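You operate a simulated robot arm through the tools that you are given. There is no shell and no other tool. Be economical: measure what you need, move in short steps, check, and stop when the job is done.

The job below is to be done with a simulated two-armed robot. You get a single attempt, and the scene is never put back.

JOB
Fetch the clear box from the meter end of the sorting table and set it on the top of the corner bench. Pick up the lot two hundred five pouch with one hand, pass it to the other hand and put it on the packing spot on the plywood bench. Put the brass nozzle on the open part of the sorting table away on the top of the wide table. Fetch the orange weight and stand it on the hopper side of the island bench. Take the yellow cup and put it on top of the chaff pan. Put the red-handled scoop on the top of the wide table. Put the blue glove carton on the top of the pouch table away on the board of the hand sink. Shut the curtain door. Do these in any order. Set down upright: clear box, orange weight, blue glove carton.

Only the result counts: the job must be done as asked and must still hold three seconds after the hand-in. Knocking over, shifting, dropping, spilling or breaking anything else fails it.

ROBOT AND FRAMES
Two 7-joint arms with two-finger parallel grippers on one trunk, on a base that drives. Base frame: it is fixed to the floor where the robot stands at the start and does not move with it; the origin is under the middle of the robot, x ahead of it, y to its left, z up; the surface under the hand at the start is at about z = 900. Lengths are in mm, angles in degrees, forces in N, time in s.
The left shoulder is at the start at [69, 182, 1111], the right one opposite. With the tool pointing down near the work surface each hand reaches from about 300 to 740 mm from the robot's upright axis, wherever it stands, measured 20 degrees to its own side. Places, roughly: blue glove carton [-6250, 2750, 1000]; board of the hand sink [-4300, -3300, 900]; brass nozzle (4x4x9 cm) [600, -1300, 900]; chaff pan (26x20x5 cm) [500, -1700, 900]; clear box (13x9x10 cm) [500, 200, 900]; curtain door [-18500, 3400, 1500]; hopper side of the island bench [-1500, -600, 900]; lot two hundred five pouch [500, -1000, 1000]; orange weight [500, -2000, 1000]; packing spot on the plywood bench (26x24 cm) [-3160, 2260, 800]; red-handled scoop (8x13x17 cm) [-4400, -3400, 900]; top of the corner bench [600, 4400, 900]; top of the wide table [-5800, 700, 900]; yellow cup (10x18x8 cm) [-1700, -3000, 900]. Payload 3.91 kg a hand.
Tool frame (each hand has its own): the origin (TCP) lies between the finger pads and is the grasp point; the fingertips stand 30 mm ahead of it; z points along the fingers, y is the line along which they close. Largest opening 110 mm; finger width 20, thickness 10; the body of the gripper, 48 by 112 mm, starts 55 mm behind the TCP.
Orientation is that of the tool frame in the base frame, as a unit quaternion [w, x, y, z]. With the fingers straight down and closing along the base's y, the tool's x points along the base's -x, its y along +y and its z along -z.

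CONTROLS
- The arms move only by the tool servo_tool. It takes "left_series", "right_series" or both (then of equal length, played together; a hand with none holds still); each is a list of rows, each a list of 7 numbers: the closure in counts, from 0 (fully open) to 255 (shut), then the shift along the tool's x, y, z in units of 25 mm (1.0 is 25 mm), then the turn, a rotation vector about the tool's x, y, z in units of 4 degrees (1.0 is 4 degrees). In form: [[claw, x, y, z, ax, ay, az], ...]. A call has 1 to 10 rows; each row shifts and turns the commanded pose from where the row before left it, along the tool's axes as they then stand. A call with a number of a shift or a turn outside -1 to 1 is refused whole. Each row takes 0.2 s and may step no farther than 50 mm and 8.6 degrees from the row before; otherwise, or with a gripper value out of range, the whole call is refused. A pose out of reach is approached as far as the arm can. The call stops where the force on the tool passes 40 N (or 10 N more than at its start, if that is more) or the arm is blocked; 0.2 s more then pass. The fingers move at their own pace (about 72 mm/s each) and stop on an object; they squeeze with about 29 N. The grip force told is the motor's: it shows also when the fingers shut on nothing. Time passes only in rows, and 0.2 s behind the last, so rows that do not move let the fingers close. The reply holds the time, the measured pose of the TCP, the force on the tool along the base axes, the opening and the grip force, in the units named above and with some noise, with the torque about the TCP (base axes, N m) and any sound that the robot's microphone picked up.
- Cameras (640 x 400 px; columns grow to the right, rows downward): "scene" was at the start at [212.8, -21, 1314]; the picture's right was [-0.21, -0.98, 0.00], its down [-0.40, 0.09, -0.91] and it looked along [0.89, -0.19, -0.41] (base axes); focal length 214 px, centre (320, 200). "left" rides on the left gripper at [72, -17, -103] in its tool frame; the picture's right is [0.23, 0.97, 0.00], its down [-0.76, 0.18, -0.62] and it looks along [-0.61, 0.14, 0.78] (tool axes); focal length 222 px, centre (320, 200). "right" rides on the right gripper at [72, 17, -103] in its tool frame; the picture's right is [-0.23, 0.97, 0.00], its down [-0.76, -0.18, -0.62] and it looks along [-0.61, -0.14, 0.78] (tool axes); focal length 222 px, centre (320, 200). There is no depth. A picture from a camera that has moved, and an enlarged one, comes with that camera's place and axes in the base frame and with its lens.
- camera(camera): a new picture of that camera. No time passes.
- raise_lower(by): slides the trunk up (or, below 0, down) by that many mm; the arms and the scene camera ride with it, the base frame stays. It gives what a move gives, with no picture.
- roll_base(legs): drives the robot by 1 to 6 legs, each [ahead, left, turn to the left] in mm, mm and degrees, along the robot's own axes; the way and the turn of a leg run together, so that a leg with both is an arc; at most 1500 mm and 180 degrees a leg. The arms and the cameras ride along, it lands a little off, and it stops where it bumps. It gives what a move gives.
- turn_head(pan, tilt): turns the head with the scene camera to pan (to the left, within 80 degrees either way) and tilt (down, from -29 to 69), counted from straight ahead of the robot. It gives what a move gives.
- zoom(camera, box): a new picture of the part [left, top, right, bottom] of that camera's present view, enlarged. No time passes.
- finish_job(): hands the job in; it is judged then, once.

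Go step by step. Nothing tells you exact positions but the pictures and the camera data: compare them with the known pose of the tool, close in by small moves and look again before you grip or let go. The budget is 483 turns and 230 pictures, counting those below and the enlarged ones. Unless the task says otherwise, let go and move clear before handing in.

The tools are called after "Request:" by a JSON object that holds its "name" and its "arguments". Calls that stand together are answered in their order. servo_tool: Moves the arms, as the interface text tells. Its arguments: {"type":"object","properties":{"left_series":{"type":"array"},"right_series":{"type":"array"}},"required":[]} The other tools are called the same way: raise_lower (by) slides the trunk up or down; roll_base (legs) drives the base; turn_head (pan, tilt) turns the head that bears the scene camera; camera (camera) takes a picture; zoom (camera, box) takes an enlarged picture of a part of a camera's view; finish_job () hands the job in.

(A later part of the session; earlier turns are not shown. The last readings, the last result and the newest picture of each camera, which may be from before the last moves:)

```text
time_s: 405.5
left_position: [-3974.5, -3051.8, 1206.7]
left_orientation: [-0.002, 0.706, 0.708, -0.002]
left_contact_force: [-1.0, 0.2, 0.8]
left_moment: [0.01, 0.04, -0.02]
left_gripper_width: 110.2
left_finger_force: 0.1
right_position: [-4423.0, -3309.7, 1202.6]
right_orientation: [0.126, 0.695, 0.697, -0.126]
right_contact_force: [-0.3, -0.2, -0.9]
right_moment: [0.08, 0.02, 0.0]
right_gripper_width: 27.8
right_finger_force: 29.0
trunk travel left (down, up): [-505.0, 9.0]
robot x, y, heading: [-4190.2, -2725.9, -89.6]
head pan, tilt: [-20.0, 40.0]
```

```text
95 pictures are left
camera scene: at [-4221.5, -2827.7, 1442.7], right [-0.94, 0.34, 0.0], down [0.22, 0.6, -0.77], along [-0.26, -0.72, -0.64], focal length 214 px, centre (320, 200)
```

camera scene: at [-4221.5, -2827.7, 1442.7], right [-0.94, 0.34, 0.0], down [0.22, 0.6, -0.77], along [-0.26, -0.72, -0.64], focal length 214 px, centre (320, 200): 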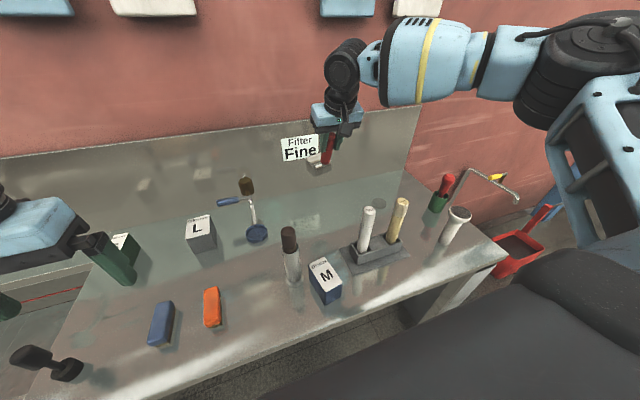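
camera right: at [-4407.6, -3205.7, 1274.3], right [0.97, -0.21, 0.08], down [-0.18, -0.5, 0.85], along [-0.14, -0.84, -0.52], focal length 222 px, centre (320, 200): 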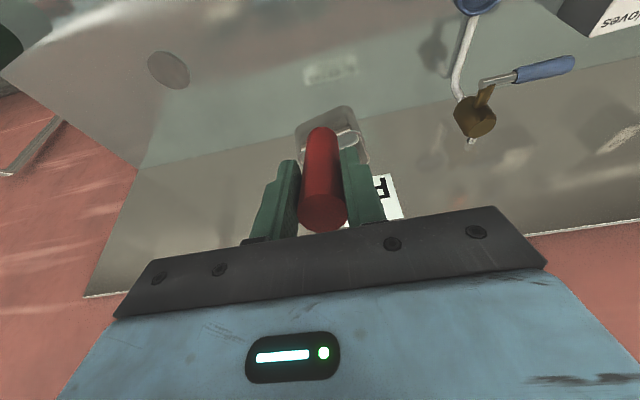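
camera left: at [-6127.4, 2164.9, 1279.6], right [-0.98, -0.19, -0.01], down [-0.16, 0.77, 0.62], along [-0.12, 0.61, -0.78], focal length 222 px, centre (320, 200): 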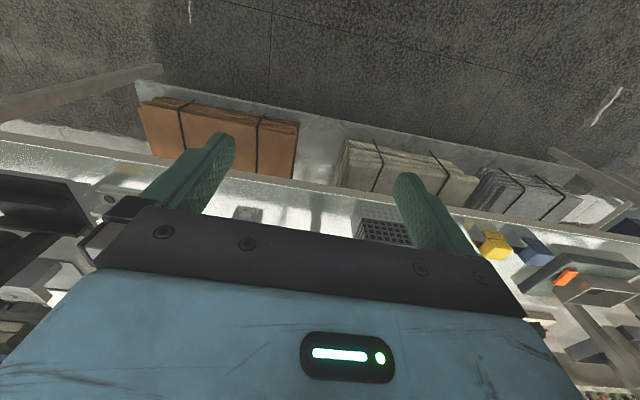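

Scoop is held. I raise it, back away from the sink, pull it in, and strafe left toward the yellow cup.

Request:
{"name": "servo_tool", "arguments": {"right_series": [[255, -0.3, 0, -0.8, 0, 0, 0], [255, -0.3, 0, -0.8, 0, 0, 0], [255, -0.3, 0, -0.8, 0, 0, 0]]}}

Request:
{"name": "roll_base", "arguments": {"legs": [[-600, 0, 0]]}}

Request:
{"name": "servo_tool", "arguments": {"right_series": [[255, 0.9, -0.2, 0, 0, 0, 0], [255, 0.9, -0.2, 0, 0, 0, 0], [255, 0.9, -0.2, 0, 0, 0, 0], [255, 0.9, -0.2, 0, 0, 0, 0], [255, 0.9, -0.2, 0, 0, 0, 0], [255, 0.9, -0.2, -0.3, 0, 0, 0], [255, 0.9, -0.2, -0.3, 0, 0, 0]]}}

Request:
{"name": "roll_base", "arguments": {"legs": [[0, 1000, 0], [0, 800, 0]]}}

Request:
{"name": "turn_head", "arguments": {"pan": 25, "tilt": 20}}

Request:
{"name": "camera", "arguments": {"camera": "scene"}}

```text
time_s: 406.3
left_position: [-3973.8, -3052.3, 1206.0]
left_orientation: [-0.002, 0.706, 0.708, -0.002]
left_contact_force: [-0.1, 0.1, 0.5]
left_moment: [-0.03, 0.01, 0.01]
left_gripper_width: 109.9
left_finger_force: 0.0
right_position: [-4424.8, -3311.8, 1266.7]
right_orientation: [0.126, 0.695, 0.697, -0.125]
right_contact_force: [0.1, 0.9, -2.3]
right_moment: [0.14, -0.01, 0.0]
right_gripper_width: 27.4
right_finger_force: 29.1
trunk travel left (down, up): [-505.0, 9.0]
robot x, y, heading: [-4195.0, -2723.6, -89.9]
head pan, tilt: [-20.0, 40.0]
```

```text
time_s: 409.7
left_position: [-3977.0, -2462.2, 1204.8]
left_orientation: [-0.002, 0.711, 0.703, -0.002]
left_contact_force: [-0.5, -0.3, 0.3]
left_moment: [0.01, -0.01, 0.01]
left_gripper_width: 109.8
left_finger_force: 0.1
right_position: [-4431.4, -2713.5, 1265.0]
right_orientation: [0.124, 0.701, 0.691, -0.126]
right_contact_force: [-0.2, 0.1, -2.1]
right_moment: [0.11, 0.02, 0.0]
right_gripper_width: 27.5
right_finger_force: 29.0
trunk travel left (down, up): [-505.0, 9.0]
robot x, y, heading: [-4192.9, -2132.0, -90.7]
head pan, tilt: [-20.0, 40.0]
```

```text
time_s: 411.3
left_position: [-3978.1, -2461.0, 1206.4]
left_orientation: [-0.001, 0.712, 0.702, -0.003]
left_contact_force: [-0.1, 0.0, 0.5]
left_moment: [-0.05, -0.02, 0.01]
left_gripper_width: 109.8
left_finger_force: 0.1
right_position: [-4464.5, -2560.9, 1223.7]
right_orientation: [0.125, 0.7, 0.692, -0.126]
right_contact_force: [0.5, 0.0, -1.6]
right_moment: [0.09, 0.0, 0.0]
right_gripper_width: 27.5
right_finger_force: 29.5
trunk travel left (down, up): [-505.0, 9.0]
robot x, y, heading: [-4189.0, -2128.4, -90.5]
head pan, tilt: [-20.0, 40.0]
```

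```text
time_s: 427.3
left_position: [-2203.7, -2502.6, 1205.9]
left_orientation: [-0.002, 0.721, 0.693, -0.003]
left_contact_force: [-0.9, -0.1, 0.1]
left_moment: [0.04, 0.03, 0.01]
left_gripper_width: 110.2
left_finger_force: 0.1
right_position: [-2693.4, -2588.7, 1224.0]
right_orientation: [0.123, 0.71, 0.681, -0.129]
right_contact_force: [0.2, -0.2, -2.7]
right_moment: [0.1, -0.02, 0.0]
right_gripper_width: 27.4
right_finger_force: 29.2
trunk travel left (down, up): [-505.0, 9.0]
robot x, y, heading: [-2405.9, -2164.3, -92.4]
head pan, tilt: [-20.0, 40.0]
```

```text
time_s: 428.4
left_position: [-2204.1, -2502.5, 1206.5]
left_orientation: [-0.003, 0.722, 0.692, -0.003]
left_contact_force: [-0.9, -0.8, -0.1]
left_moment: [0.01, 0.01, 0.0]
left_gripper_width: 110.1
left_finger_force: 0.0
right_position: [-2693.8, -2588.3, 1223.4]
right_orientation: [0.122, 0.711, 0.681, -0.128]
right_contact_force: [0.3, -1.0, -1.2]
right_moment: [0.05, 0.0, -0.02]
right_gripper_width: 27.6
right_finger_force: 28.9
trunk travel left (down, up): [-505.0, 9.0]
robot x, y, heading: [-2407.7, -2167.7, -92.6]
head pan, tilt: [25.0, 20.0]
```

```text
94 pictures are left
camera scene: at [-2372.5, -2275.4, 1473.9], right [-0.92, -0.38, 0.0], down [-0.13, 0.32, -0.94], along [0.36, -0.87, -0.34], focal length 214 px, centre (320, 200)
```

scene: 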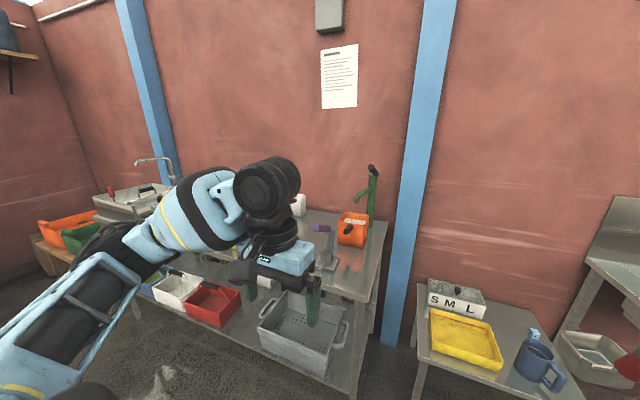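

Request:
{"name": "roll_base", "arguments": {"legs": [[0, 520, 2.5]]}}

Request:
{"name": "turn_head", "arguments": {"pan": -5, "tilt": 30}}

Request:
{"name": "camera", "arguments": {"camera": "scene"}}

```text
time_s: 433.4
left_position: [-1678.0, -2509.1, 1205.2]
left_orientation: [-0.002, 0.709, 0.705, -0.003]
left_contact_force: [0.2, -0.4, 0.0]
left_moment: [-0.02, -0.03, 0.02]
left_gripper_width: 109.9
left_finger_force: 0.1
right_position: [-2165.1, -2611.8, 1223.5]
right_orientation: [0.125, 0.699, 0.693, -0.126]
right_contact_force: [-0.9, 0.1, -1.8]
right_moment: [0.07, 0.02, 0.0]
right_gripper_width: 27.4
right_finger_force: 29.3
trunk travel left (down, up): [-505.0, 9.0]
robot x, y, heading: [-1889.9, -2173.8, -90.1]
head pan, tilt: [25.0, 20.0]
```

```text
time_s: 434.4
left_position: [-1678.0, -2508.4, 1206.6]
left_orientation: [-0.003, 0.709, 0.705, -0.003]
left_contact_force: [0.6, 0.5, -0.5]
left_moment: [-0.02, 0.0, 0.02]
left_gripper_width: 110.1
left_finger_force: 0.2
right_position: [-2163.9, -2610.6, 1224.8]
right_orientation: [0.125, 0.699, 0.693, -0.126]
right_contact_force: [-0.3, -1.4, -2.3]
right_moment: [0.11, -0.01, 0.03]
right_gripper_width: 27.5
right_finger_force: 29.8
trunk travel left (down, up): [-505.0, 9.0]
robot x, y, heading: [-1891.3, -2174.6, -90.4]
head pan, tilt: [-5.0, 30.0]
```

```text
93 pictures are left
camera scene: at [-1901.2, -2291.9, 1457.9], right [-1.0, 0.09, 0.0], down [0.05, 0.5, -0.87], along [-0.08, -0.86, -0.5], focal length 214 px, centre (320, 200)
```

scene: 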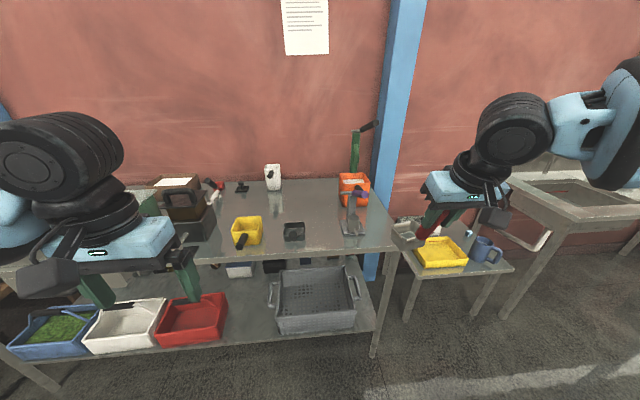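

Request:
{"name": "zoom", "arguments": {"camera": "scene", "box": [190, 160, 330, 270]}}

```text
3.64 times, centred on (260, 215) of scene
camera zoom: at [-1901.2, -2291.9, 1457.9], right [-1.0, 0.09, 0.0], down [0.05, 0.5, -0.87], along [-0.08, -0.86, -0.5], focal length 780 px, centre (538, 146)
```

zoom: 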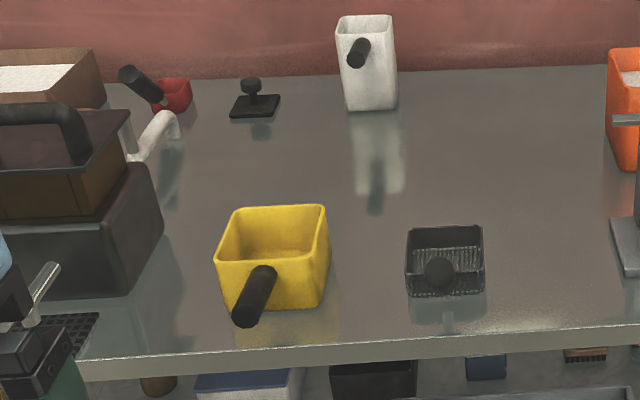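

The yellow cup (square, ~105 mm, rim z≈980) has a black handle toward me around [−1685,−2880,960]. I'll drive 240 mm closer and bring the left hand over the handle, close to the cup wall.

Request:
{"name": "roll_base", "arguments": {"legs": [[240, 0, 0]]}}

Request:
{"name": "servo_tool", "arguments": {"left_series": [[0, -0.9, 0, 0.6, 0, 0, 0], [0, -0.9, 0, 0.6, 0, 0, 0], [0, -0.9, 0, 0.6, 0, 0, 0], [0, -0.9, 0, 0.6, 0, 0, 0], [0, -0.9, 0, 0.6, 0, 0, 0], [0, -0.9, 0, 0.6, 0, 0, 0]]}}

Request:
{"name": "camera", "arguments": {"camera": "left"}}

Request:
{"name": "camera", "arguments": {"camera": "scene"}}

```text
time_s: 436.1
left_position: [-1676.6, -2739.8, 1206.7]
left_orientation: [-0.002, 0.707, 0.707, -0.003]
left_contact_force: [0.8, -0.9, -0.6]
left_moment: [-0.01, 0.0, 0.0]
left_gripper_width: 110.1
left_finger_force: 0.0
right_position: [-2162.6, -2846.0, 1223.5]
right_orientation: [0.126, 0.697, 0.694, -0.125]
right_contact_force: [0.3, -0.6, -2.5]
right_moment: [0.08, 0.04, 0.01]
right_gripper_width: 27.6
right_finger_force: 29.1
trunk travel left (down, up): [-505.0, 9.0]
robot x, y, heading: [-1889.7, -2407.0, -90.0]
head pan, tilt: [-5.0, 30.0]
```

```text
time_s: 437.5
left_position: [-1681.5, -2873.9, 1115.3]
left_orientation: [-0.002, 0.709, 0.705, -0.002]
left_contact_force: [-0.5, -0.9, -0.7]
left_moment: [0.03, 0.01, 0.0]
left_gripper_width: 110.0
left_finger_force: 0.1
right_position: [-2163.4, -2845.8, 1224.1]
right_orientation: [0.126, 0.697, 0.694, -0.126]
right_contact_force: [0.5, -1.0, -2.7]
right_moment: [0.11, 0.02, 0.02]
right_gripper_width: 27.4
right_finger_force: 29.0
trunk travel left (down, up): [-505.0, 9.0]
robot x, y, heading: [-1893.1, -2409.7, -90.1]
head pan, tilt: [-5.0, 30.0]
```

```text
91 pictures are left
camera left: at [-1696.6, -2802.1, 1217.0], right [0.97, 0.22, -0.01], down [0.18, -0.76, 0.62], along [0.14, -0.61, -0.78], focal length 222 px, centre (320, 200)
```

left: 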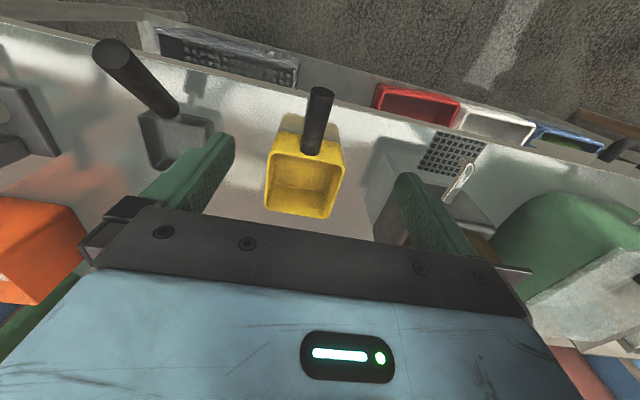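

```text
90 pictures are left
camera scene: at [-1901.9, -2526.5, 1457.8], right [-1.0, 0.09, 0.0], down [0.04, 0.5, -0.87], along [-0.08, -0.86, -0.5], focal length 214 px, centre (320, 200)
```

scene: 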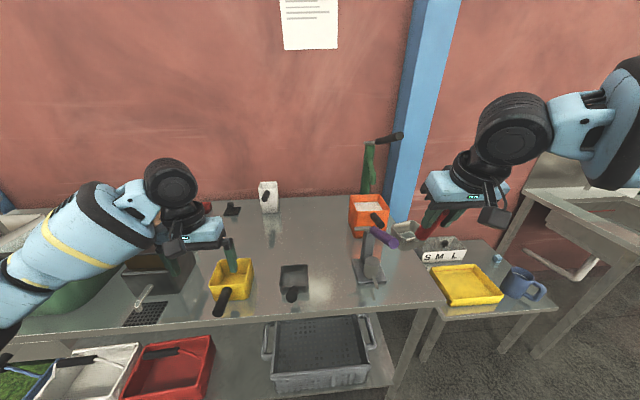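

Request:
{"name": "servo_tool", "arguments": {"left_series": [[0, -0.48, 0, 0.8, 0, 0, 0], [0, -0.48, 0, 0.8, 0, 0, 0], [0, 0, 0, 0.8, 0, 0, 0], [0, 0, 0, 0.8, 0, 0, 0], [0, 0, 0, 0.8, 0, 0, 0], [0, 0, 0, 0.8, 0, 0, 0], [0, 0, 0, 0.8, 0, 0, 0], [0, 0, 0, 0.6, 0, 0, 0]]}}

Request:
{"name": "camera", "arguments": {"camera": "left"}}

Request:
{"name": "zoom", "arguments": {"camera": "scene", "box": [140, 220, 320, 340]}}

```text
time_s: 439.3
left_position: [-1679.9, -2898.8, 964.4]
left_orientation: [-0.003, 0.708, 0.706, -0.002]
left_contact_force: [0.0, 0.4, -0.4]
left_moment: [0.0, -0.02, 0.03]
left_gripper_width: 110.1
left_finger_force: 0.1
right_position: [-2162.9, -2846.0, 1224.3]
right_orientation: [0.126, 0.697, 0.695, -0.125]
right_contact_force: [-0.7, -0.3, -1.4]
right_moment: [0.13, -0.02, -0.02]
right_gripper_width: 27.4
right_finger_force: 28.9
trunk travel left (down, up): [-505.0, 9.0]
robot x, y, heading: [-1893.4, -2410.2, -90.0]
head pan, tilt: [-5.0, 30.0]
```

```text
89 pictures are left
camera left: at [-1695.9, -2827.3, 1065.6], right [0.97, 0.22, -0.01], down [0.18, -0.76, 0.62], along [0.14, -0.61, -0.78], focal length 222 px, centre (320, 200)
```

left: 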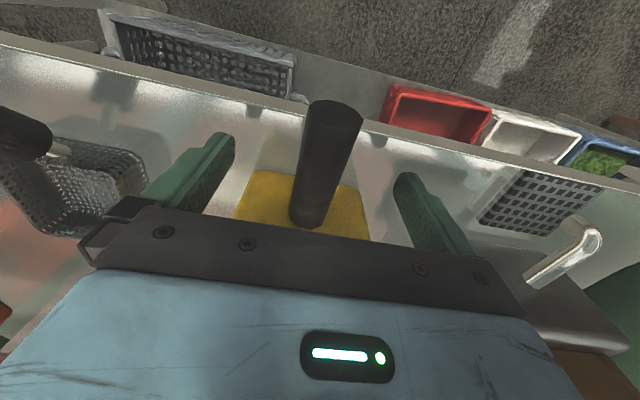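

```text
3.33 times, centred on (230, 280) of scene
camera zoom: at [-1901.6, -2525.8, 1457.9], right [-1.0, 0.09, 0.0], down [0.04, 0.5, -0.87], along [-0.08, -0.86, -0.5], focal length 715 px, centre (620, -67)
```

zoom: 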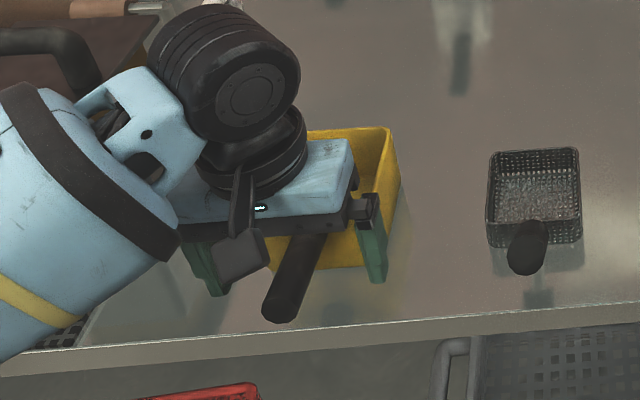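

The handle is lower than I first took it (centre z≈937, wall at y≈−2941). I move 18 mm further in and 17 mm lower, then close.

Request:
{"name": "servo_tool", "arguments": {"left_series": [[0, -0.35, -0.05, 0.3, 0, 0, 0], [0, -0.35, 0, 0.4, 0, 0, 0], [255, 0, 0, 0, 0, 0, 0], [255, 0, 0, 0, 0, 0, 0], [255, 0, 0, 0, 0, 0, 0], [255, 0, 0, 0, 0, 0, 0], [255, 0, 0, 0, 0, 0, 0]]}}

Request:
{"name": "camera", "arguments": {"camera": "left"}}

```text
time_s: 440.9
left_position: [-1681.6, -2916.3, 943.1]
left_orientation: [-0.002, 0.708, 0.706, -0.003]
left_contact_force: [1.2, 0.6, 0.0]
left_moment: [-0.04, 0.0, -0.01]
left_gripper_width: 24.8
left_finger_force: 29.0
right_position: [-2162.9, -2845.7, 1224.6]
right_orientation: [0.125, 0.697, 0.695, -0.125]
right_contact_force: [-0.6, -0.6, -2.1]
right_moment: [0.06, 0.01, 0.01]
right_gripper_width: 27.4
right_finger_force: 28.9
trunk travel left (down, up): [-505.0, 9.0]
robot x, y, heading: [-1892.9, -2410.8, -90.0]
head pan, tilt: [-5.0, 30.0]
```

```text
87 pictures are left
camera left: at [-1697.8, -2844.3, 1046.2], right [0.97, 0.23, -0.01], down [0.18, -0.76, 0.62], along [0.14, -0.61, -0.78], focal length 222 px, centre (320, 200)
```

left: 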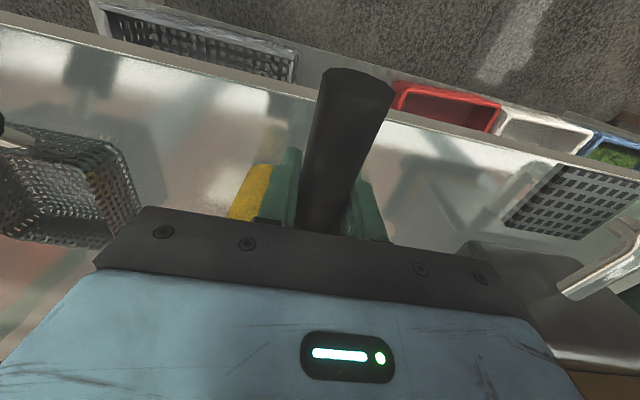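

Handle gripped (25 mm). I lift slowly and check whether the cup stays level.

Request:
{"name": "servo_tool", "arguments": {"left_series": [[255, 0, 0, -0.3, 0, 0, 0], [255, 0, 0, -0.4, 0, 0, 0], [255, 0, 0, -0.5, 0, 0, 0], [255, 0, 0, -0.6, 0, 0, 0], [255, 0, 0, -0.6, 0, 0, 0], [255, 0, 0, -0.6, 0, 0, 0], [255, 0, 0, -0.6, 0, 0, 0]]}}

Request:
{"name": "zoom", "arguments": {"camera": "scene", "box": [120, 160, 300, 310]}}

```text
time_s: 442.5
left_position: [-1677.2, -2918.0, 1031.9]
left_orientation: [-0.002, 0.707, 0.707, -0.002]
left_contact_force: [1.1, 0.1, -0.9]
left_moment: [0.06, 0.0, 0.01]
left_gripper_width: 24.9
left_finger_force: 29.2
right_position: [-2163.2, -2844.3, 1223.2]
right_orientation: [0.126, 0.697, 0.695, -0.125]
right_contact_force: [0.4, -0.2, -1.3]
right_moment: [0.1, -0.02, -0.01]
right_gripper_width: 27.6
right_finger_force: 28.8
trunk travel left (down, up): [-505.0, 9.0]
robot x, y, heading: [-1895.0, -2407.8, -90.2]
head pan, tilt: [-5.0, 30.0]
```

```text
2.67 times, centred on (210, 235) of scene
camera zoom: at [-1901.5, -2525.6, 1458.0], right [-1.0, 0.09, 0.0], down [0.04, 0.5, -0.87], along [-0.08, -0.86, -0.5], focal length 572 px, centre (613, 107)
```

zoom: 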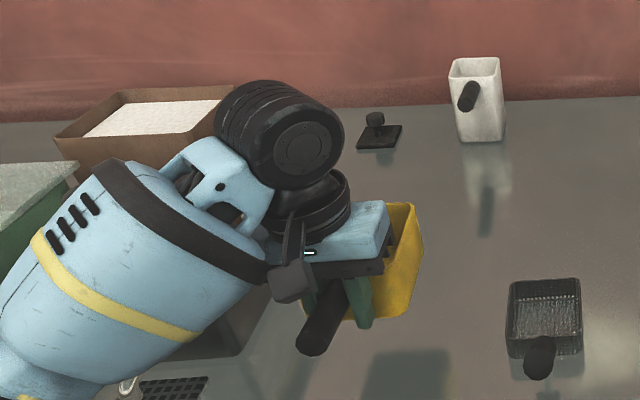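

It stays level. I lift higher, back off, turn to face the sorting table, and drive toward it.

Request:
{"name": "servo_tool", "arguments": {"left_series": [[255, 0, 0, -0.8, 0, 0, 0], [255, 0, 0, -0.8, 0, 0, 0], [255, 0, 0, -0.8, 0, 0, 0], [255, 0, 0, -0.8, 0, 0, 0], [255, 0, 0, -0.8, 0, 0, 0], [255, 0, 0, -0.8, 0, 0, 0]]}}

Request:
{"name": "roll_base", "arguments": {"legs": [[-450, 0, 0], [0, 0, 90], [1250, 0, 0]]}}

Request:
{"name": "turn_head", "arguments": {"pan": 5, "tilt": 22}}

Request:
{"name": "camera", "arguments": {"camera": "scene"}}

```text
time_s: 443.9
left_position: [-1678.6, -2917.8, 1152.8]
left_orientation: [-0.001, 0.709, 0.706, -0.003]
left_contact_force: [0.2, 0.6, -1.4]
left_moment: [0.06, -0.01, -0.02]
left_gripper_width: 25.0
left_finger_force: 28.6
right_position: [-2162.8, -2845.3, 1224.9]
right_orientation: [0.126, 0.697, 0.694, -0.126]
right_contact_force: [0.1, -0.3, -1.5]
right_moment: [0.13, 0.0, 0.0]
right_gripper_width: 27.3
right_finger_force: 28.6
trunk travel left (down, up): [-505.0, 9.0]
robot x, y, heading: [-1893.3, -2413.2, -90.3]
head pan, tilt: [-5.0, 30.0]
```

```text
time_s: 452.7
left_position: [-1126.9, -1721.5, 1170.5]
left_orientation: [0.016, -0.027, 1.0, 0.004]
left_contact_force: [0.6, -0.4, -1.8]
left_moment: [0.01, 0.04, -0.01]
left_gripper_width: 25.0
left_finger_force: 30.0
right_position: [-1178.6, -2214.5, 1231.7]
right_orientation: [0.19, -0.021, 0.982, 0.012]
right_contact_force: [0.1, -1.0, -2.0]
right_moment: [0.01, 0.11, 0.0]
right_gripper_width: 27.5
right_finger_force: 29.3
trunk travel left (down, up): [-505.0, 9.0]
robot x, y, heading: [-1596.0, -1942.6, 2.7]
head pan, tilt: [-5.0, 30.0]
stopped in leg 3: the robot was blocked; the commanded pose is now the measured one
```

```text
time_s: 453.4
left_position: [-1127.5, -1722.8, 1170.1]
left_orientation: [0.016, -0.025, 1.0, 0.005]
left_contact_force: [-0.7, 0.0, -0.4]
left_moment: [0.02, 0.06, -0.02]
left_gripper_width: 24.9
left_finger_force: 29.0
right_position: [-1180.5, -2214.9, 1232.6]
right_orientation: [0.193, -0.018, 0.981, 0.012]
right_contact_force: [-0.1, 0.4, -1.7]
right_moment: [0.0, 0.1, -0.03]
right_gripper_width: 27.4
right_finger_force: 29.1
trunk travel left (down, up): [-505.0, 9.0]
robot x, y, heading: [-1596.3, -1942.9, 2.2]
head pan, tilt: [5.0, 22.0]
```

```text
85 pictures are left
camera scene: at [-1520.1, -1955.7, 1473.8], right [0.13, -0.99, -0.01], down [-0.35, -0.03, -0.94], along [0.93, 0.13, -0.35], focal length 214 px, centre (320, 200)
```

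scene: 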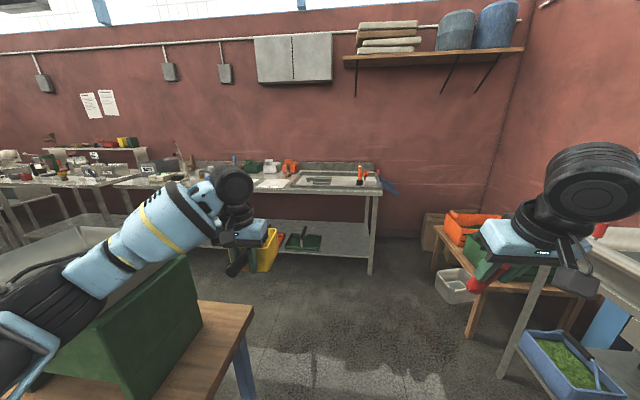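

The robot got blocked—probably the left elbow against the island's hopper. I back straight off, then check the scene.

Request:
{"name": "roll_base", "arguments": {"legs": [[-120, 0, 0]]}}

Request:
{"name": "turn_head", "arguments": {"pan": 40, "tilt": 30}}

Request:
{"name": "camera", "arguments": {"camera": "scene"}}

```text
time_s: 454.7
left_position: [-1217.2, -1712.3, 1148.4]
left_orientation: [-0.004, -0.023, 1.0, -0.004]
left_contact_force: [-0.4, -0.3, -1.5]
left_moment: [-0.02, 0.02, 0.01]
left_gripper_width: 25.0
left_finger_force: 28.4
right_position: [-1268.0, -2200.8, 1224.2]
right_orientation: [0.177, -0.019, 0.984, 0.003]
right_contact_force: [-0.8, -0.1, -1.8]
right_moment: [-0.02, 0.12, 0.01]
right_gripper_width: 27.1
right_finger_force: 28.5
trunk travel left (down, up): [-505.0, 9.0]
robot x, y, heading: [-1717.6, -1949.6, 2.4]
head pan, tilt: [5.0, 22.0]
```

```text
time_s: 455.7
left_position: [-1216.0, -1710.6, 1148.5]
left_orientation: [-0.002, -0.023, 1.0, -0.002]
left_contact_force: [0.5, -0.1, -1.5]
left_moment: [0.0, 0.02, -0.01]
left_gripper_width: 25.1
left_finger_force: 28.6
right_position: [-1267.9, -2200.2, 1222.8]
right_orientation: [0.177, -0.02, 0.984, 0.004]
right_contact_force: [0.3, -0.5, -2.0]
right_moment: [0.0, 0.1, -0.01]
right_gripper_width: 27.3
right_finger_force: 29.2
trunk travel left (down, up): [-505.0, 9.0]
robot x, y, heading: [-1711.2, -1945.8, 1.9]
head pan, tilt: [40.0, 30.0]
```

```text
84 pictures are left
camera scene: at [-1625.3, -1888.1, 1457.9], right [0.67, -0.74, 0.0], down [-0.37, -0.34, -0.87], along [0.64, 0.58, -0.5], focal length 214 px, centre (320, 200)
```

scene: 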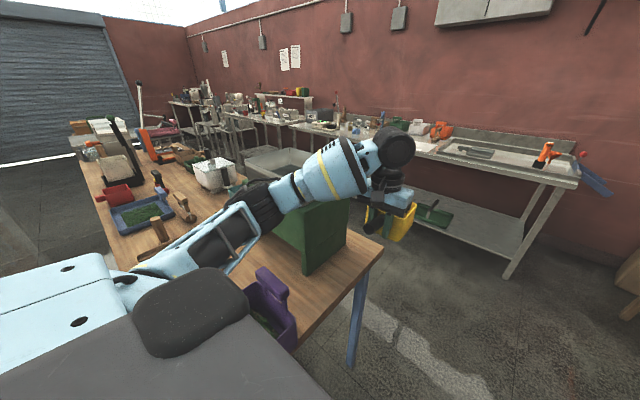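

The hopper and island look unmoved. I shift 260 mm right (away from the island) and then go forward.

Request:
{"name": "roll_base", "arguments": {"legs": [[0, -260, -2], [1000, 0, 0], [350, 0, 0]]}}

Request:
{"name": "turn_head", "arguments": {"pan": 10, "tilt": 22}}

Request:
{"name": "camera", "arguments": {"camera": "scene"}}

```text
time_s: 465.2
left_position: [144.3, -1998.7, 1150.5]
left_orientation: [-0.002, 0.002, 1.0, -0.003]
left_contact_force: [0.8, 0.0, -1.0]
left_moment: [0.03, 0.06, 0.0]
left_gripper_width: 25.0
left_finger_force: 29.0
right_position: [66.0, -2484.7, 1224.0]
right_orientation: [0.177, 0.007, 0.984, -0.001]
right_contact_force: [-0.2, 0.0, -2.1]
right_moment: [-0.04, 0.06, 0.04]
right_gripper_width: 27.3
right_finger_force: 29.1
trunk travel left (down, up): [-505.0, 9.0]
robot x, y, heading: [-366.6, -2212.9, -0.7]
head pan, tilt: [40.0, 30.0]
```

```text
time_s: 466.1
left_position: [144.0, -1998.6, 1148.4]
left_orientation: [-0.002, 0.003, 1.0, -0.003]
left_contact_force: [0.6, 0.1, -0.8]
left_moment: [-0.01, 0.05, 0.03]
left_gripper_width: 25.0
left_finger_force: 29.0
right_position: [66.3, -2485.1, 1223.3]
right_orientation: [0.177, 0.007, 0.984, -0.002]
right_contact_force: [0.4, -0.3, -2.1]
right_moment: [0.03, 0.08, 0.02]
right_gripper_width: 27.5
right_finger_force: 29.0
trunk travel left (down, up): [-505.0, 9.0]
robot x, y, heading: [-369.1, -2210.2, -0.5]
head pan, tilt: [10.0, 22.0]
```

```text
83 pictures are left
camera scene: at [-252.6, -2196.7, 1470.7], right [0.16, -0.99, 0.0], down [-0.37, -0.06, -0.93], along [0.91, 0.15, -0.37], focal length 214 px, centre (320, 200)
```

scene: 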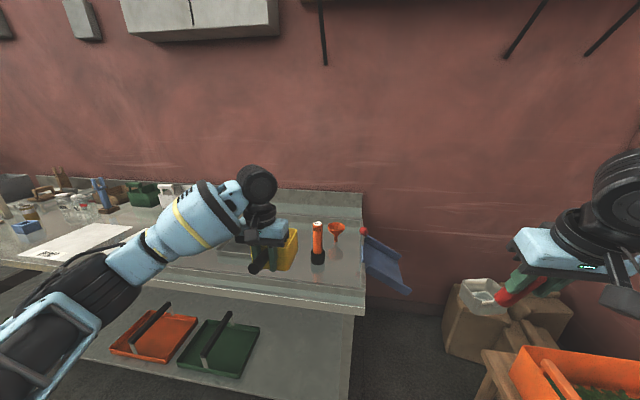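

I see the orange weight with a black base near [500,−2000]. I move left 295 mm and forward 120 mm to look at the chaff pan with the left hand's camera.

Request:
{"name": "roll_base", "arguments": {"legs": [[150, 300, 0.5]]}}

Request:
{"name": "camera", "arguments": {"camera": "left"}}

Request:
{"name": "turn_head", "arguments": {"pan": 0, "tilt": 35}}

Request:
{"name": "camera", "arguments": {"camera": "scene"}}

```text
time_s: 469.2
left_position: [291.7, -1703.0, 1148.9]
left_orientation: [-0.003, -0.008, 1.0, -0.003]
left_contact_force: [0.1, 0.2, -1.1]
left_moment: [0.0, 0.03, 0.0]
left_gripper_width: 24.8
left_finger_force: 28.9
right_position: [224.2, -2189.4, 1223.5]
right_orientation: [0.177, -0.002, 0.984, 0.0]
right_contact_force: [-0.5, 0.7, -1.2]
right_moment: [-0.01, 0.09, -0.02]
right_gripper_width: 27.2
right_finger_force: 28.8
trunk travel left (down, up): [-505.0, 9.0]
robot x, y, heading: [-213.2, -1926.9, 0.5]
head pan, tilt: [10.0, 22.0]
```

```text
82 pictures are left
camera left: at [219.9, -1720.5, 1251.5], right [-0.24, 0.97, 0.0], down [0.76, 0.19, 0.62], along [0.6, 0.14, -0.79], focal length 222 px, centre (320, 200)
```

left: 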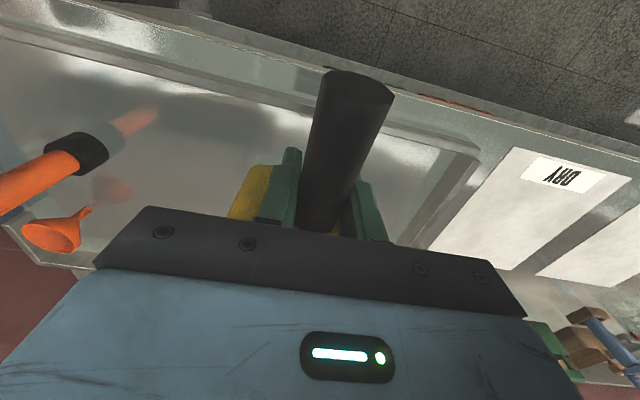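

```text
time_s: 470.0
left_position: [291.8, -1702.7, 1148.2]
left_orientation: [-0.002, -0.008, 1.0, -0.003]
left_contact_force: [0.2, 0.2, -1.1]
left_moment: [-0.01, 0.02, 0.01]
left_gripper_width: 25.0
left_finger_force: 29.2
right_position: [223.4, -2190.4, 1224.1]
right_orientation: [0.177, -0.003, 0.984, 0.001]
right_contact_force: [0.8, -0.1, -1.1]
right_moment: [0.01, 0.1, 0.02]
right_gripper_width: 27.5
right_finger_force: 29.3
trunk travel left (down, up): [-505.0, 9.0]
robot x, y, heading: [-213.1, -1925.9, 0.3]
head pan, tilt: [0.0, 35.0]
```

```text
81 pictures are left
camera scene: at [-103.5, -1924.3, 1450.2], right [0.01, -1.0, 0.0], down [-0.57, 0.0, -0.82], along [0.82, 0.01, -0.57], focal length 214 px, centre (320, 200)
```

scene: 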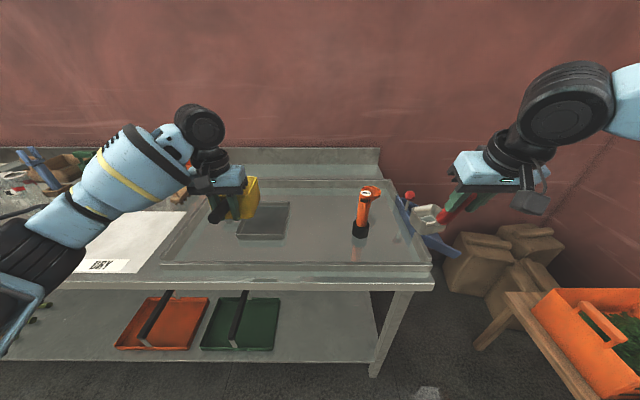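

The chaff pan is around [540,−1703]. I drive 150 mm ahead and look closely.

Request:
{"name": "roll_base", "arguments": {"legs": [[150, 0, -0.4]]}}

Request:
{"name": "turn_head", "arguments": {"pan": 15, "tilt": 42}}

Request:
{"name": "zoom", "arguments": {"camera": "scene", "box": [200, 80, 480, 280]}}

```text
time_s: 471.4
left_position: [441.8, -1703.3, 1150.6]
left_orientation: [-0.002, -0.006, 1.0, -0.004]
left_contact_force: [0.1, -0.2, -1.5]
left_moment: [0.01, 0.03, -0.03]
left_gripper_width: 24.8
left_finger_force: 28.4
right_position: [372.9, -2190.1, 1223.9]
right_orientation: [0.178, -0.001, 0.984, 0.0]
right_contact_force: [-0.3, 0.0, -2.0]
right_moment: [-0.03, 0.09, -0.01]
right_gripper_width: 27.3
right_finger_force: 28.5
trunk travel left (down, up): [-505.0, 9.0]
robot x, y, heading: [-64.6, -1925.0, 0.2]
head pan, tilt: [0.0, 35.0]
```

```text
time_s: 472.1
left_position: [443.5, -1704.2, 1149.0]
left_orientation: [-0.003, -0.006, 1.0, -0.002]
left_contact_force: [0.6, -0.1, -0.7]
left_moment: [0.03, 0.05, 0.0]
left_gripper_width: 24.9
left_finger_force: 29.0
right_position: [372.1, -2191.4, 1223.9]
right_orientation: [0.177, -0.001, 0.984, 0.0]
right_contact_force: [0.5, -0.3, -1.9]
right_moment: [-0.02, 0.09, -0.03]
right_gripper_width: 27.3
right_finger_force: 28.9
trunk travel left (down, up): [-505.0, 9.0]
robot x, y, heading: [-64.3, -1921.4, 0.3]
head pan, tilt: [15.0, 42.0]
```

```text
2.00 times, centred on (340, 180) of scene
camera zoom: at [39.2, -1902.5, 1439.6], right [0.26, -0.97, 0.0], down [-0.65, -0.17, -0.74], along [0.72, 0.19, -0.67], focal length 429 px, centre (280, 240)
```

zoom: 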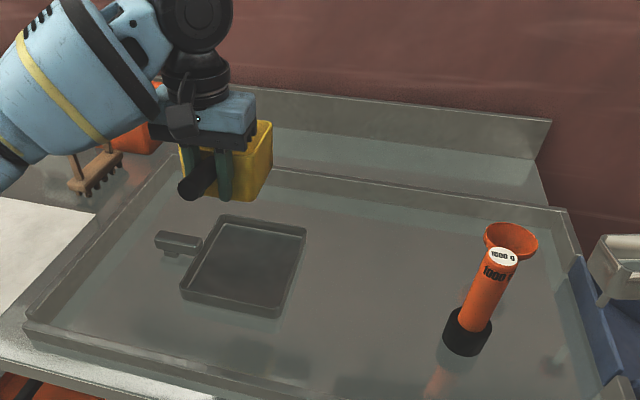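

The pan is a shallow dish, x 430–628, y −1797…−1634. I position the cup over its middle and lower.

Request:
{"name": "servo_tool", "arguments": {"left_series": [[255, -0.64, -0.14, 0.6, 0, 0, 0], [255, -0.64, -0.14, 0.7, 0, 0, 0], [255, 0, 0, 0.8, 0, 0, 0], [255, 0, 0, 0.8, 0, 0, 0], [255, 0, 0, 0.8, 0, 0, 0], [255, 0, 0, 0.8, 0, 0, 0], [255, 0, 0, 0.8, 0, 0, 0], [255, 0, 0, 0.8, 0, 0, 0], [255, 0, 0, 0.6, 0, 0, 0]]}}

Request:
{"name": "zoom", "arguments": {"camera": "scene", "box": [200, 80, 400, 280]}}

```text
time_s: 474.1
left_position: [476.0, -1711.1, 980.0]
left_orientation: [-0.003, -0.005, 1.0, -0.003]
left_contact_force: [-0.6, 0.5, -0.9]
left_moment: [-0.03, 0.03, 0.02]
left_gripper_width: 24.9
left_finger_force: 29.0
right_position: [372.8, -2190.3, 1223.1]
right_orientation: [0.177, -0.001, 0.984, 0.0]
right_contact_force: [-0.1, -0.1, -2.7]
right_moment: [0.0, 0.07, 0.0]
right_gripper_width: 27.5
right_finger_force: 29.3
trunk travel left (down, up): [-505.0, 9.0]
robot x, y, heading: [-60.2, -1920.0, 0.2]
head pan, tilt: [15.0, 42.0]
```

```text
2.00 times, centred on (300, 180) of scene
camera zoom: at [39.0, -1902.4, 1439.6], right [0.26, -0.96, 0.0], down [-0.65, -0.18, -0.74], along [0.72, 0.19, -0.67], focal length 429 px, centre (360, 240)
```

zoom: 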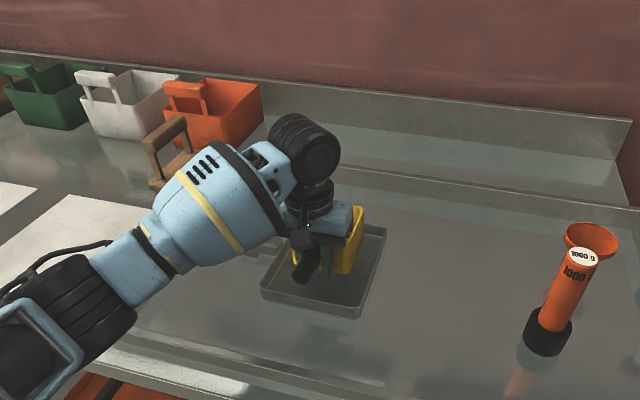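

Request:
{"name": "servo_tool", "arguments": {"left_series": [[255, 0, 0, 0.4, 0, 0, 0], [255, 0, 0, 0.3, 0, 0, 0], [255, 0, 0, 0.2, 0, 0, 0], [255, 0, 0, 0.15, 0, 0, 0], [255, 0, 0, 0, 0, 0, 0]]}}

```text
time_s: 475.3
left_position: [472.4, -1712.3, 960.6]
left_orientation: [0.001, -0.005, 1.0, -0.002]
left_contact_force: [-8.8, 1.5, 39.4]
left_moment: [0.33, 0.17, 0.05]
left_gripper_width: 25.0
left_finger_force: 29.0
right_position: [369.4, -2191.9, 1226.9]
right_orientation: [0.18, -0.001, 0.984, 0.001]
right_contact_force: [-0.8, 0.5, -1.5]
right_moment: [0.01, 0.14, 0.0]
right_gripper_width: 27.4
right_finger_force: 29.3
trunk travel left (down, up): [-505.0, 9.0]
robot x, y, heading: [-65.7, -1921.2, 0.3]
head pan, tilt: [15.0, 42.0]
```

Contact at z≈960. I ease off a little and look before releasing.

Request:
{"name": "servo_tool", "arguments": {"left_series": [[255, 0, 0, -0.1, 0, 0, 0], [255, 0, 0, 0, 0, 0, 0]]}}

Request:
{"name": "camera", "arguments": {"camera": "left"}}

Request:
{"name": "zoom", "arguments": {"camera": "scene", "box": [270, 140, 370, 250]}}

```text
time_s: 475.9
left_position: [472.7, -1712.3, 960.6]
left_orientation: [-0.001, -0.005, 1.0, -0.002]
left_contact_force: [-9.2, -0.6, 28.9]
left_moment: [0.26, 0.09, 0.13]
left_gripper_width: 25.0
left_finger_force: 28.8
right_position: [369.4, -2192.3, 1223.9]
right_orientation: [0.179, -0.001, 0.984, 0.002]
right_contact_force: [0.5, -0.1, -1.0]
right_moment: [0.02, 0.12, 0.01]
right_gripper_width: 27.2
right_finger_force: 29.1
trunk travel left (down, up): [-505.0, 9.0]
robot x, y, heading: [-61.8, -1923.3, 0.1]
head pan, tilt: [15.0, 42.0]
```

```text
78 pictures are left
camera left: at [400.1, -1730.0, 1062.2], right [-0.24, 0.97, -0.01], down [0.76, 0.19, 0.62], along [0.6, 0.14, -0.78], focal length 222 px, centre (320, 200)
```

left: 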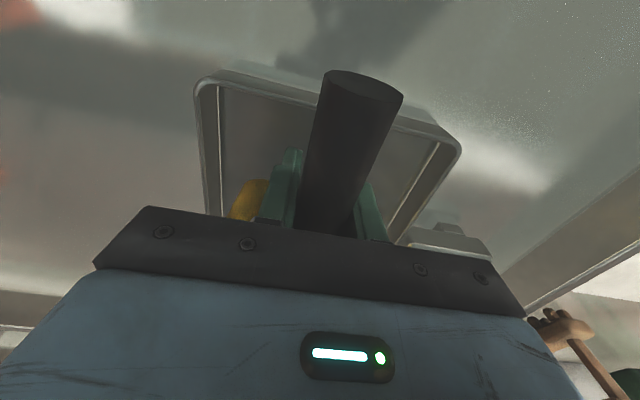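

```text
3.64 times, centred on (320, 195) of scene
camera zoom: at [35.1, -1903.6, 1439.9], right [0.26, -0.96, 0.0], down [-0.64, -0.17, -0.74], along [0.72, 0.2, -0.67], focal length 780 px, centre (320, 218)
```

zoom: 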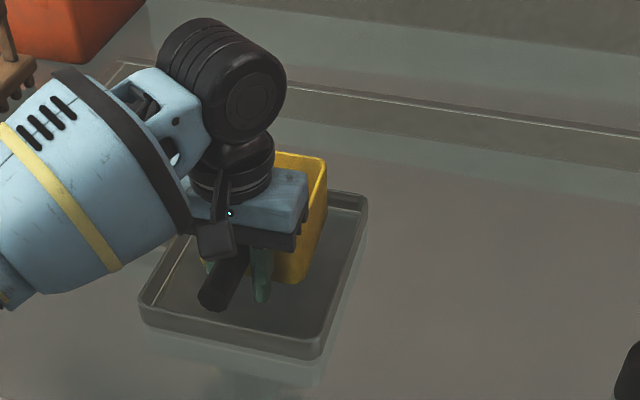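

The cup sits within the pan. I relieve a bit more, open and rise.

Request:
{"name": "servo_tool", "arguments": {"left_series": [[255, 0, 0, -0.1, 0, 0, 0], [255, 0, 0, 0, 0, 0, 0], [200, 0, 0, 0, 0, 0, 0], [130, 0, 0, 0, 0, 0, 0], [110, 0, 0, 0, 0, 0, 0], [110, 0, 0, -0.4, 0, 0, 0], [110, 0, 0, -0.9, 0, 0, 0], [110, 0, 0, -0.9, 0, 0, 0], [110, 0, 0, -0.9, 0, 0, 0], [110, 0, 0, -0.9, 0, 0, 0]]}}

Request:
{"name": "servo_tool", "arguments": {"left_series": [[0, 0.3, 0, -0.9, 0, 0, 0], [0, 0.3, 0, -0.9, 0, 0, 0], [0, 0.3, 0, -0.9, 0, 0, 0], [0, 0.3, 0, -0.9, 0, 0, 0]]}}

Request:
{"name": "camera", "arguments": {"camera": "left"}}

Request:
{"name": "zoom", "arguments": {"camera": "scene", "box": [200, 80, 480, 280]}}

```text
time_s: 478.1
left_position: [474.5, -1711.5, 1059.7]
left_orientation: [-0.003, -0.005, 1.0, -0.003]
left_contact_force: [-0.1, 0.0, -0.8]
left_moment: [-0.02, 0.01, -0.02]
left_gripper_width: 62.8
left_finger_force: 0.1
right_position: [371.9, -2191.4, 1224.0]
right_orientation: [0.178, -0.001, 0.984, 0.0]
right_contact_force: [-0.5, 0.0, -1.9]
right_moment: [-0.02, 0.11, -0.01]
right_gripper_width: 27.6
right_finger_force: 28.2
trunk travel left (down, up): [-505.0, 9.0]
robot x, y, heading: [-62.8, -1921.4, 0.5]
head pan, tilt: [15.0, 42.0]
```

```text
time_s: 479.1
left_position: [444.2, -1709.9, 1151.9]
left_orientation: [-0.003, -0.005, 1.0, -0.003]
left_contact_force: [-0.3, 0.0, 0.1]
left_moment: [0.0, -0.01, -0.01]
left_gripper_width: 109.8
left_finger_force: 0.0
right_position: [372.2, -2190.0, 1224.0]
right_orientation: [0.178, -0.001, 0.984, 0.0]
right_contact_force: [-0.1, 0.5, -1.9]
right_moment: [-0.01, 0.09, -0.02]
right_gripper_width: 27.5
right_finger_force: 28.9
trunk travel left (down, up): [-505.0, 9.0]
robot x, y, heading: [-62.7, -1924.8, 0.2]
head pan, tilt: [15.0, 42.0]
```

```text
76 pictures are left
camera left: at [371.0, -1727.7, 1253.3], right [-0.24, 0.97, 0.0], down [0.76, 0.19, 0.62], along [0.6, 0.14, -0.79], focal length 222 px, centre (320, 200)
```

left: 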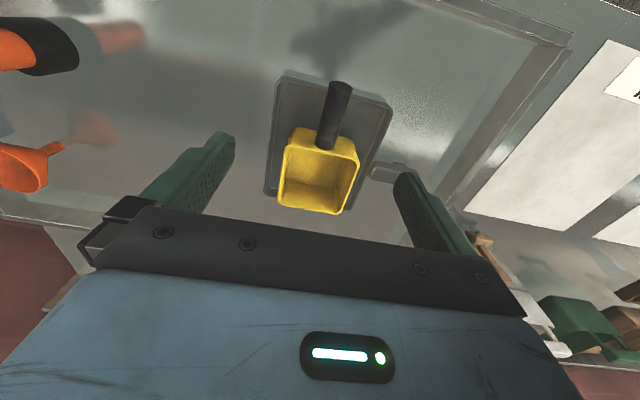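

```text
2.00 times, centred on (340, 180) of scene
camera zoom: at [38.1, -1902.6, 1439.7], right [0.26, -0.96, 0.0], down [-0.65, -0.18, -0.74], along [0.72, 0.19, -0.67], focal length 429 px, centre (280, 240)
```

zoom: 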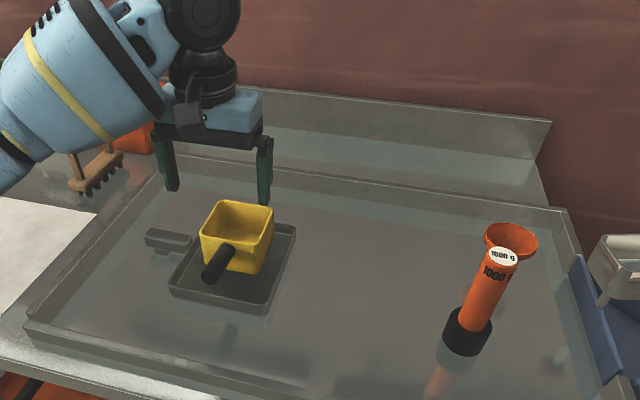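

The cup rests in the chaff pan. Next the orange 1000 g weight, standing near [465,−2072], top z≈1080. I shift the base right 340 mm so the left hand comes near it.

Request:
{"name": "roll_base", "arguments": {"legs": [[0, -345, 0]]}}

Request:
{"name": "camera", "arguments": {"camera": "left"}}

Request:
{"name": "camera", "arguments": {"camera": "scene"}}

```text
time_s: 482.8
left_position: [446.0, -2059.7, 1149.4]
left_orientation: [-0.002, -0.004, 1.0, -0.003]
left_contact_force: [-0.4, 0.6, -0.5]
left_moment: [0.01, 0.0, 0.01]
left_gripper_width: 109.8
left_finger_force: 0.0
right_position: [372.4, -2539.8, 1224.6]
right_orientation: [0.177, 0.001, 0.984, 0.0]
right_contact_force: [0.0, 0.2, -1.1]
right_moment: [-0.01, 0.1, -0.01]
right_gripper_width: 27.3
right_finger_force: 29.2
trunk travel left (down, up): [-505.0, 9.0]
robot x, y, heading: [-64.1, -2271.9, 0.3]
head pan, tilt: [15.0, 42.0]
```

```text
74 pictures are left
camera left: at [373.0, -2076.7, 1252.8], right [-0.23, 0.97, 0.0], down [0.76, 0.19, 0.62], along [0.6, 0.14, -0.79], focal length 222 px, centre (320, 200)
```

left: 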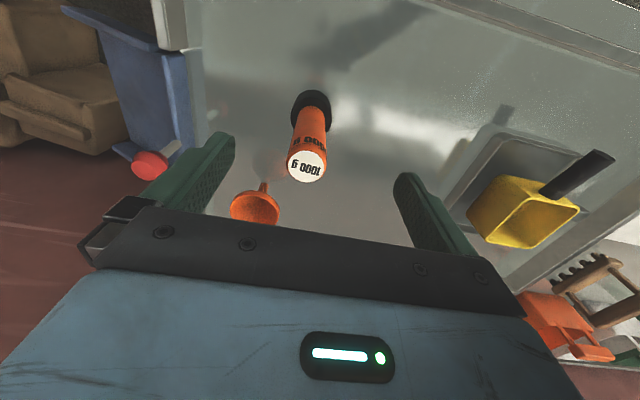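

```text
73 pictures are left
camera scene: at [39.4, -2250.4, 1439.6], right [0.26, -0.97, 0.0], down [-0.65, -0.17, -0.74], along [0.72, 0.19, -0.67], focal length 214 px, centre (320, 200)
```

scene: 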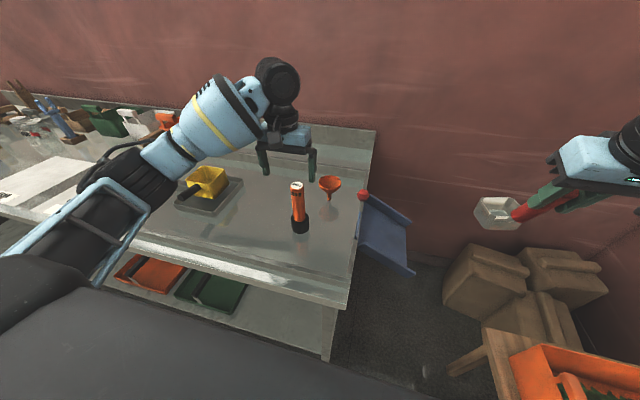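

Weight is at [466,−2068], top z≈1087. I move over it, descend to z≈1050, close and lift.

Request:
{"name": "servo_tool", "arguments": {"left_series": [[0, -0.4, -0.16, 0.4, 0, 0, 0], [0, -0.4, -0.16, 0.8, 0, 0, 0], [0, 0, 0, 0.8, 0, 0, 0], [0, 0, 0, 0.8, 0, 0, 0], [0, 0, 0, 0.8, 0, 0, 0], [0, 0, 0, 0.5, 0, 0, 0]]}}

Request:
{"name": "camera", "arguments": {"camera": "left"}}

```text
time_s: 484.2
left_position: [466.3, -2068.4, 1048.8]
left_orientation: [-0.002, -0.004, 1.0, -0.002]
left_contact_force: [0.5, 0.4, -0.5]
left_moment: [0.0, 0.01, 0.04]
left_gripper_width: 109.9
left_finger_force: 0.0
right_position: [372.8, -2538.7, 1223.4]
right_orientation: [0.178, 0.001, 0.984, 0.0]
right_contact_force: [-0.3, 0.5, -2.2]
right_moment: [-0.01, 0.09, 0.0]
right_gripper_width: 27.3
right_finger_force: 28.5
trunk travel left (down, up): [-505.0, 9.0]
robot x, y, heading: [-58.7, -2269.9, 0.1]
head pan, tilt: [15.0, 42.0]
```

```text
72 pictures are left
camera left: at [393.5, -2085.6, 1151.5], right [-0.23, 0.97, 0.0], down [0.76, 0.19, 0.62], along [0.6, 0.14, -0.79], focal length 222 px, centre (320, 200)
```

left: 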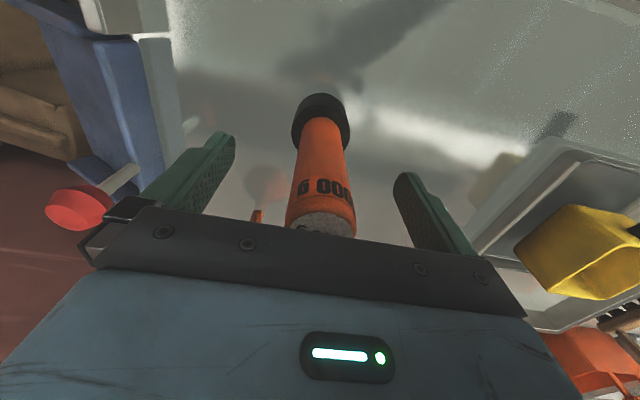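

Request:
{"name": "servo_tool", "arguments": {"left_series": [[0, 0, 0, 0.2, 0, 0, 0], [255, 0, 0, 0, 0, 0, 0], [255, 0, 0, 0, 0, 0, 0], [255, 0, 0, 0, 0, 0, 0], [255, 0, 0, 0, 0, 0, 0], [255, 0, 0, -0.3, 0, 0, 0], [255, 0, 0, -0.5, 0, 0, 0], [255, 0, 0, -0.7, 0, 0, 0], [255, 0, 0, -0.7, 0, 0, 0], [255, 0, 0, -0.7, 0, 0, 0]]}}

Request:
{"name": "servo_tool", "arguments": {"left_series": [[255, 0, 0, -0.8, 0, 0, 0], [255, 0, 0, -0.8, 0, 0, 0], [255, 0.5, 0, -0.8, 0, 0, 0], [255, 0.5, 0, -0.8, 0, 0, 0], [255, 0.5, 0, -0.5, 0, 0, 0]]}}

Request:
{"name": "camera", "arguments": {"camera": "left"}}

```text
time_s: 486.4
left_position: [465.4, -2067.0, 1116.3]
left_orientation: [-0.003, -0.003, 1.0, -0.003]
left_contact_force: [-0.2, 0.1, -10.4]
left_moment: [0.01, 0.11, 0.02]
left_gripper_width: 36.1
left_finger_force: 29.0
right_position: [372.9, -2540.1, 1224.7]
right_orientation: [0.177, 0.001, 0.984, 0.0]
right_contact_force: [-0.2, -0.5, -1.0]
right_moment: [-0.01, 0.1, 0.02]
right_gripper_width: 27.5
right_finger_force: 29.2
trunk travel left (down, up): [-505.0, 9.0]
robot x, y, heading: [-62.5, -2269.9, 0.1]
head pan, tilt: [15.0, 42.0]
```

```text
time_s: 487.6
left_position: [425.5, -2066.6, 1208.6]
left_orientation: [-0.003, -0.003, 1.0, -0.003]
left_contact_force: [0.5, 0.2, -10.0]
left_moment: [0.01, 0.15, 0.02]
left_gripper_width: 36.2
left_finger_force: 28.8
right_position: [371.5, -2538.6, 1223.7]
right_orientation: [0.177, 0.001, 0.984, 0.0]
right_contact_force: [0.0, 0.0, -1.4]
right_moment: [-0.01, 0.08, 0.01]
right_gripper_width: 26.9
right_finger_force: 29.1
trunk travel left (down, up): [-505.0, 9.0]
robot x, y, heading: [-62.2, -2271.9, -0.1]
head pan, tilt: [15.0, 42.0]
```

```text
71 pictures are left
camera left: at [353.9, -2084.7, 1312.1], right [-0.23, 0.97, 0.0], down [0.76, 0.19, 0.62], along [0.6, 0.14, -0.79], focal length 222 px, centre (320, 200)
```

left: 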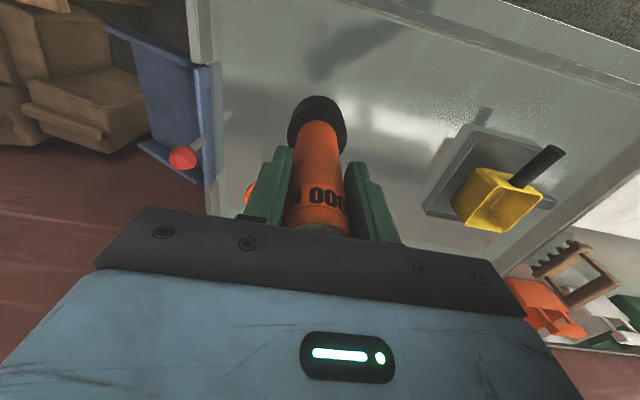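

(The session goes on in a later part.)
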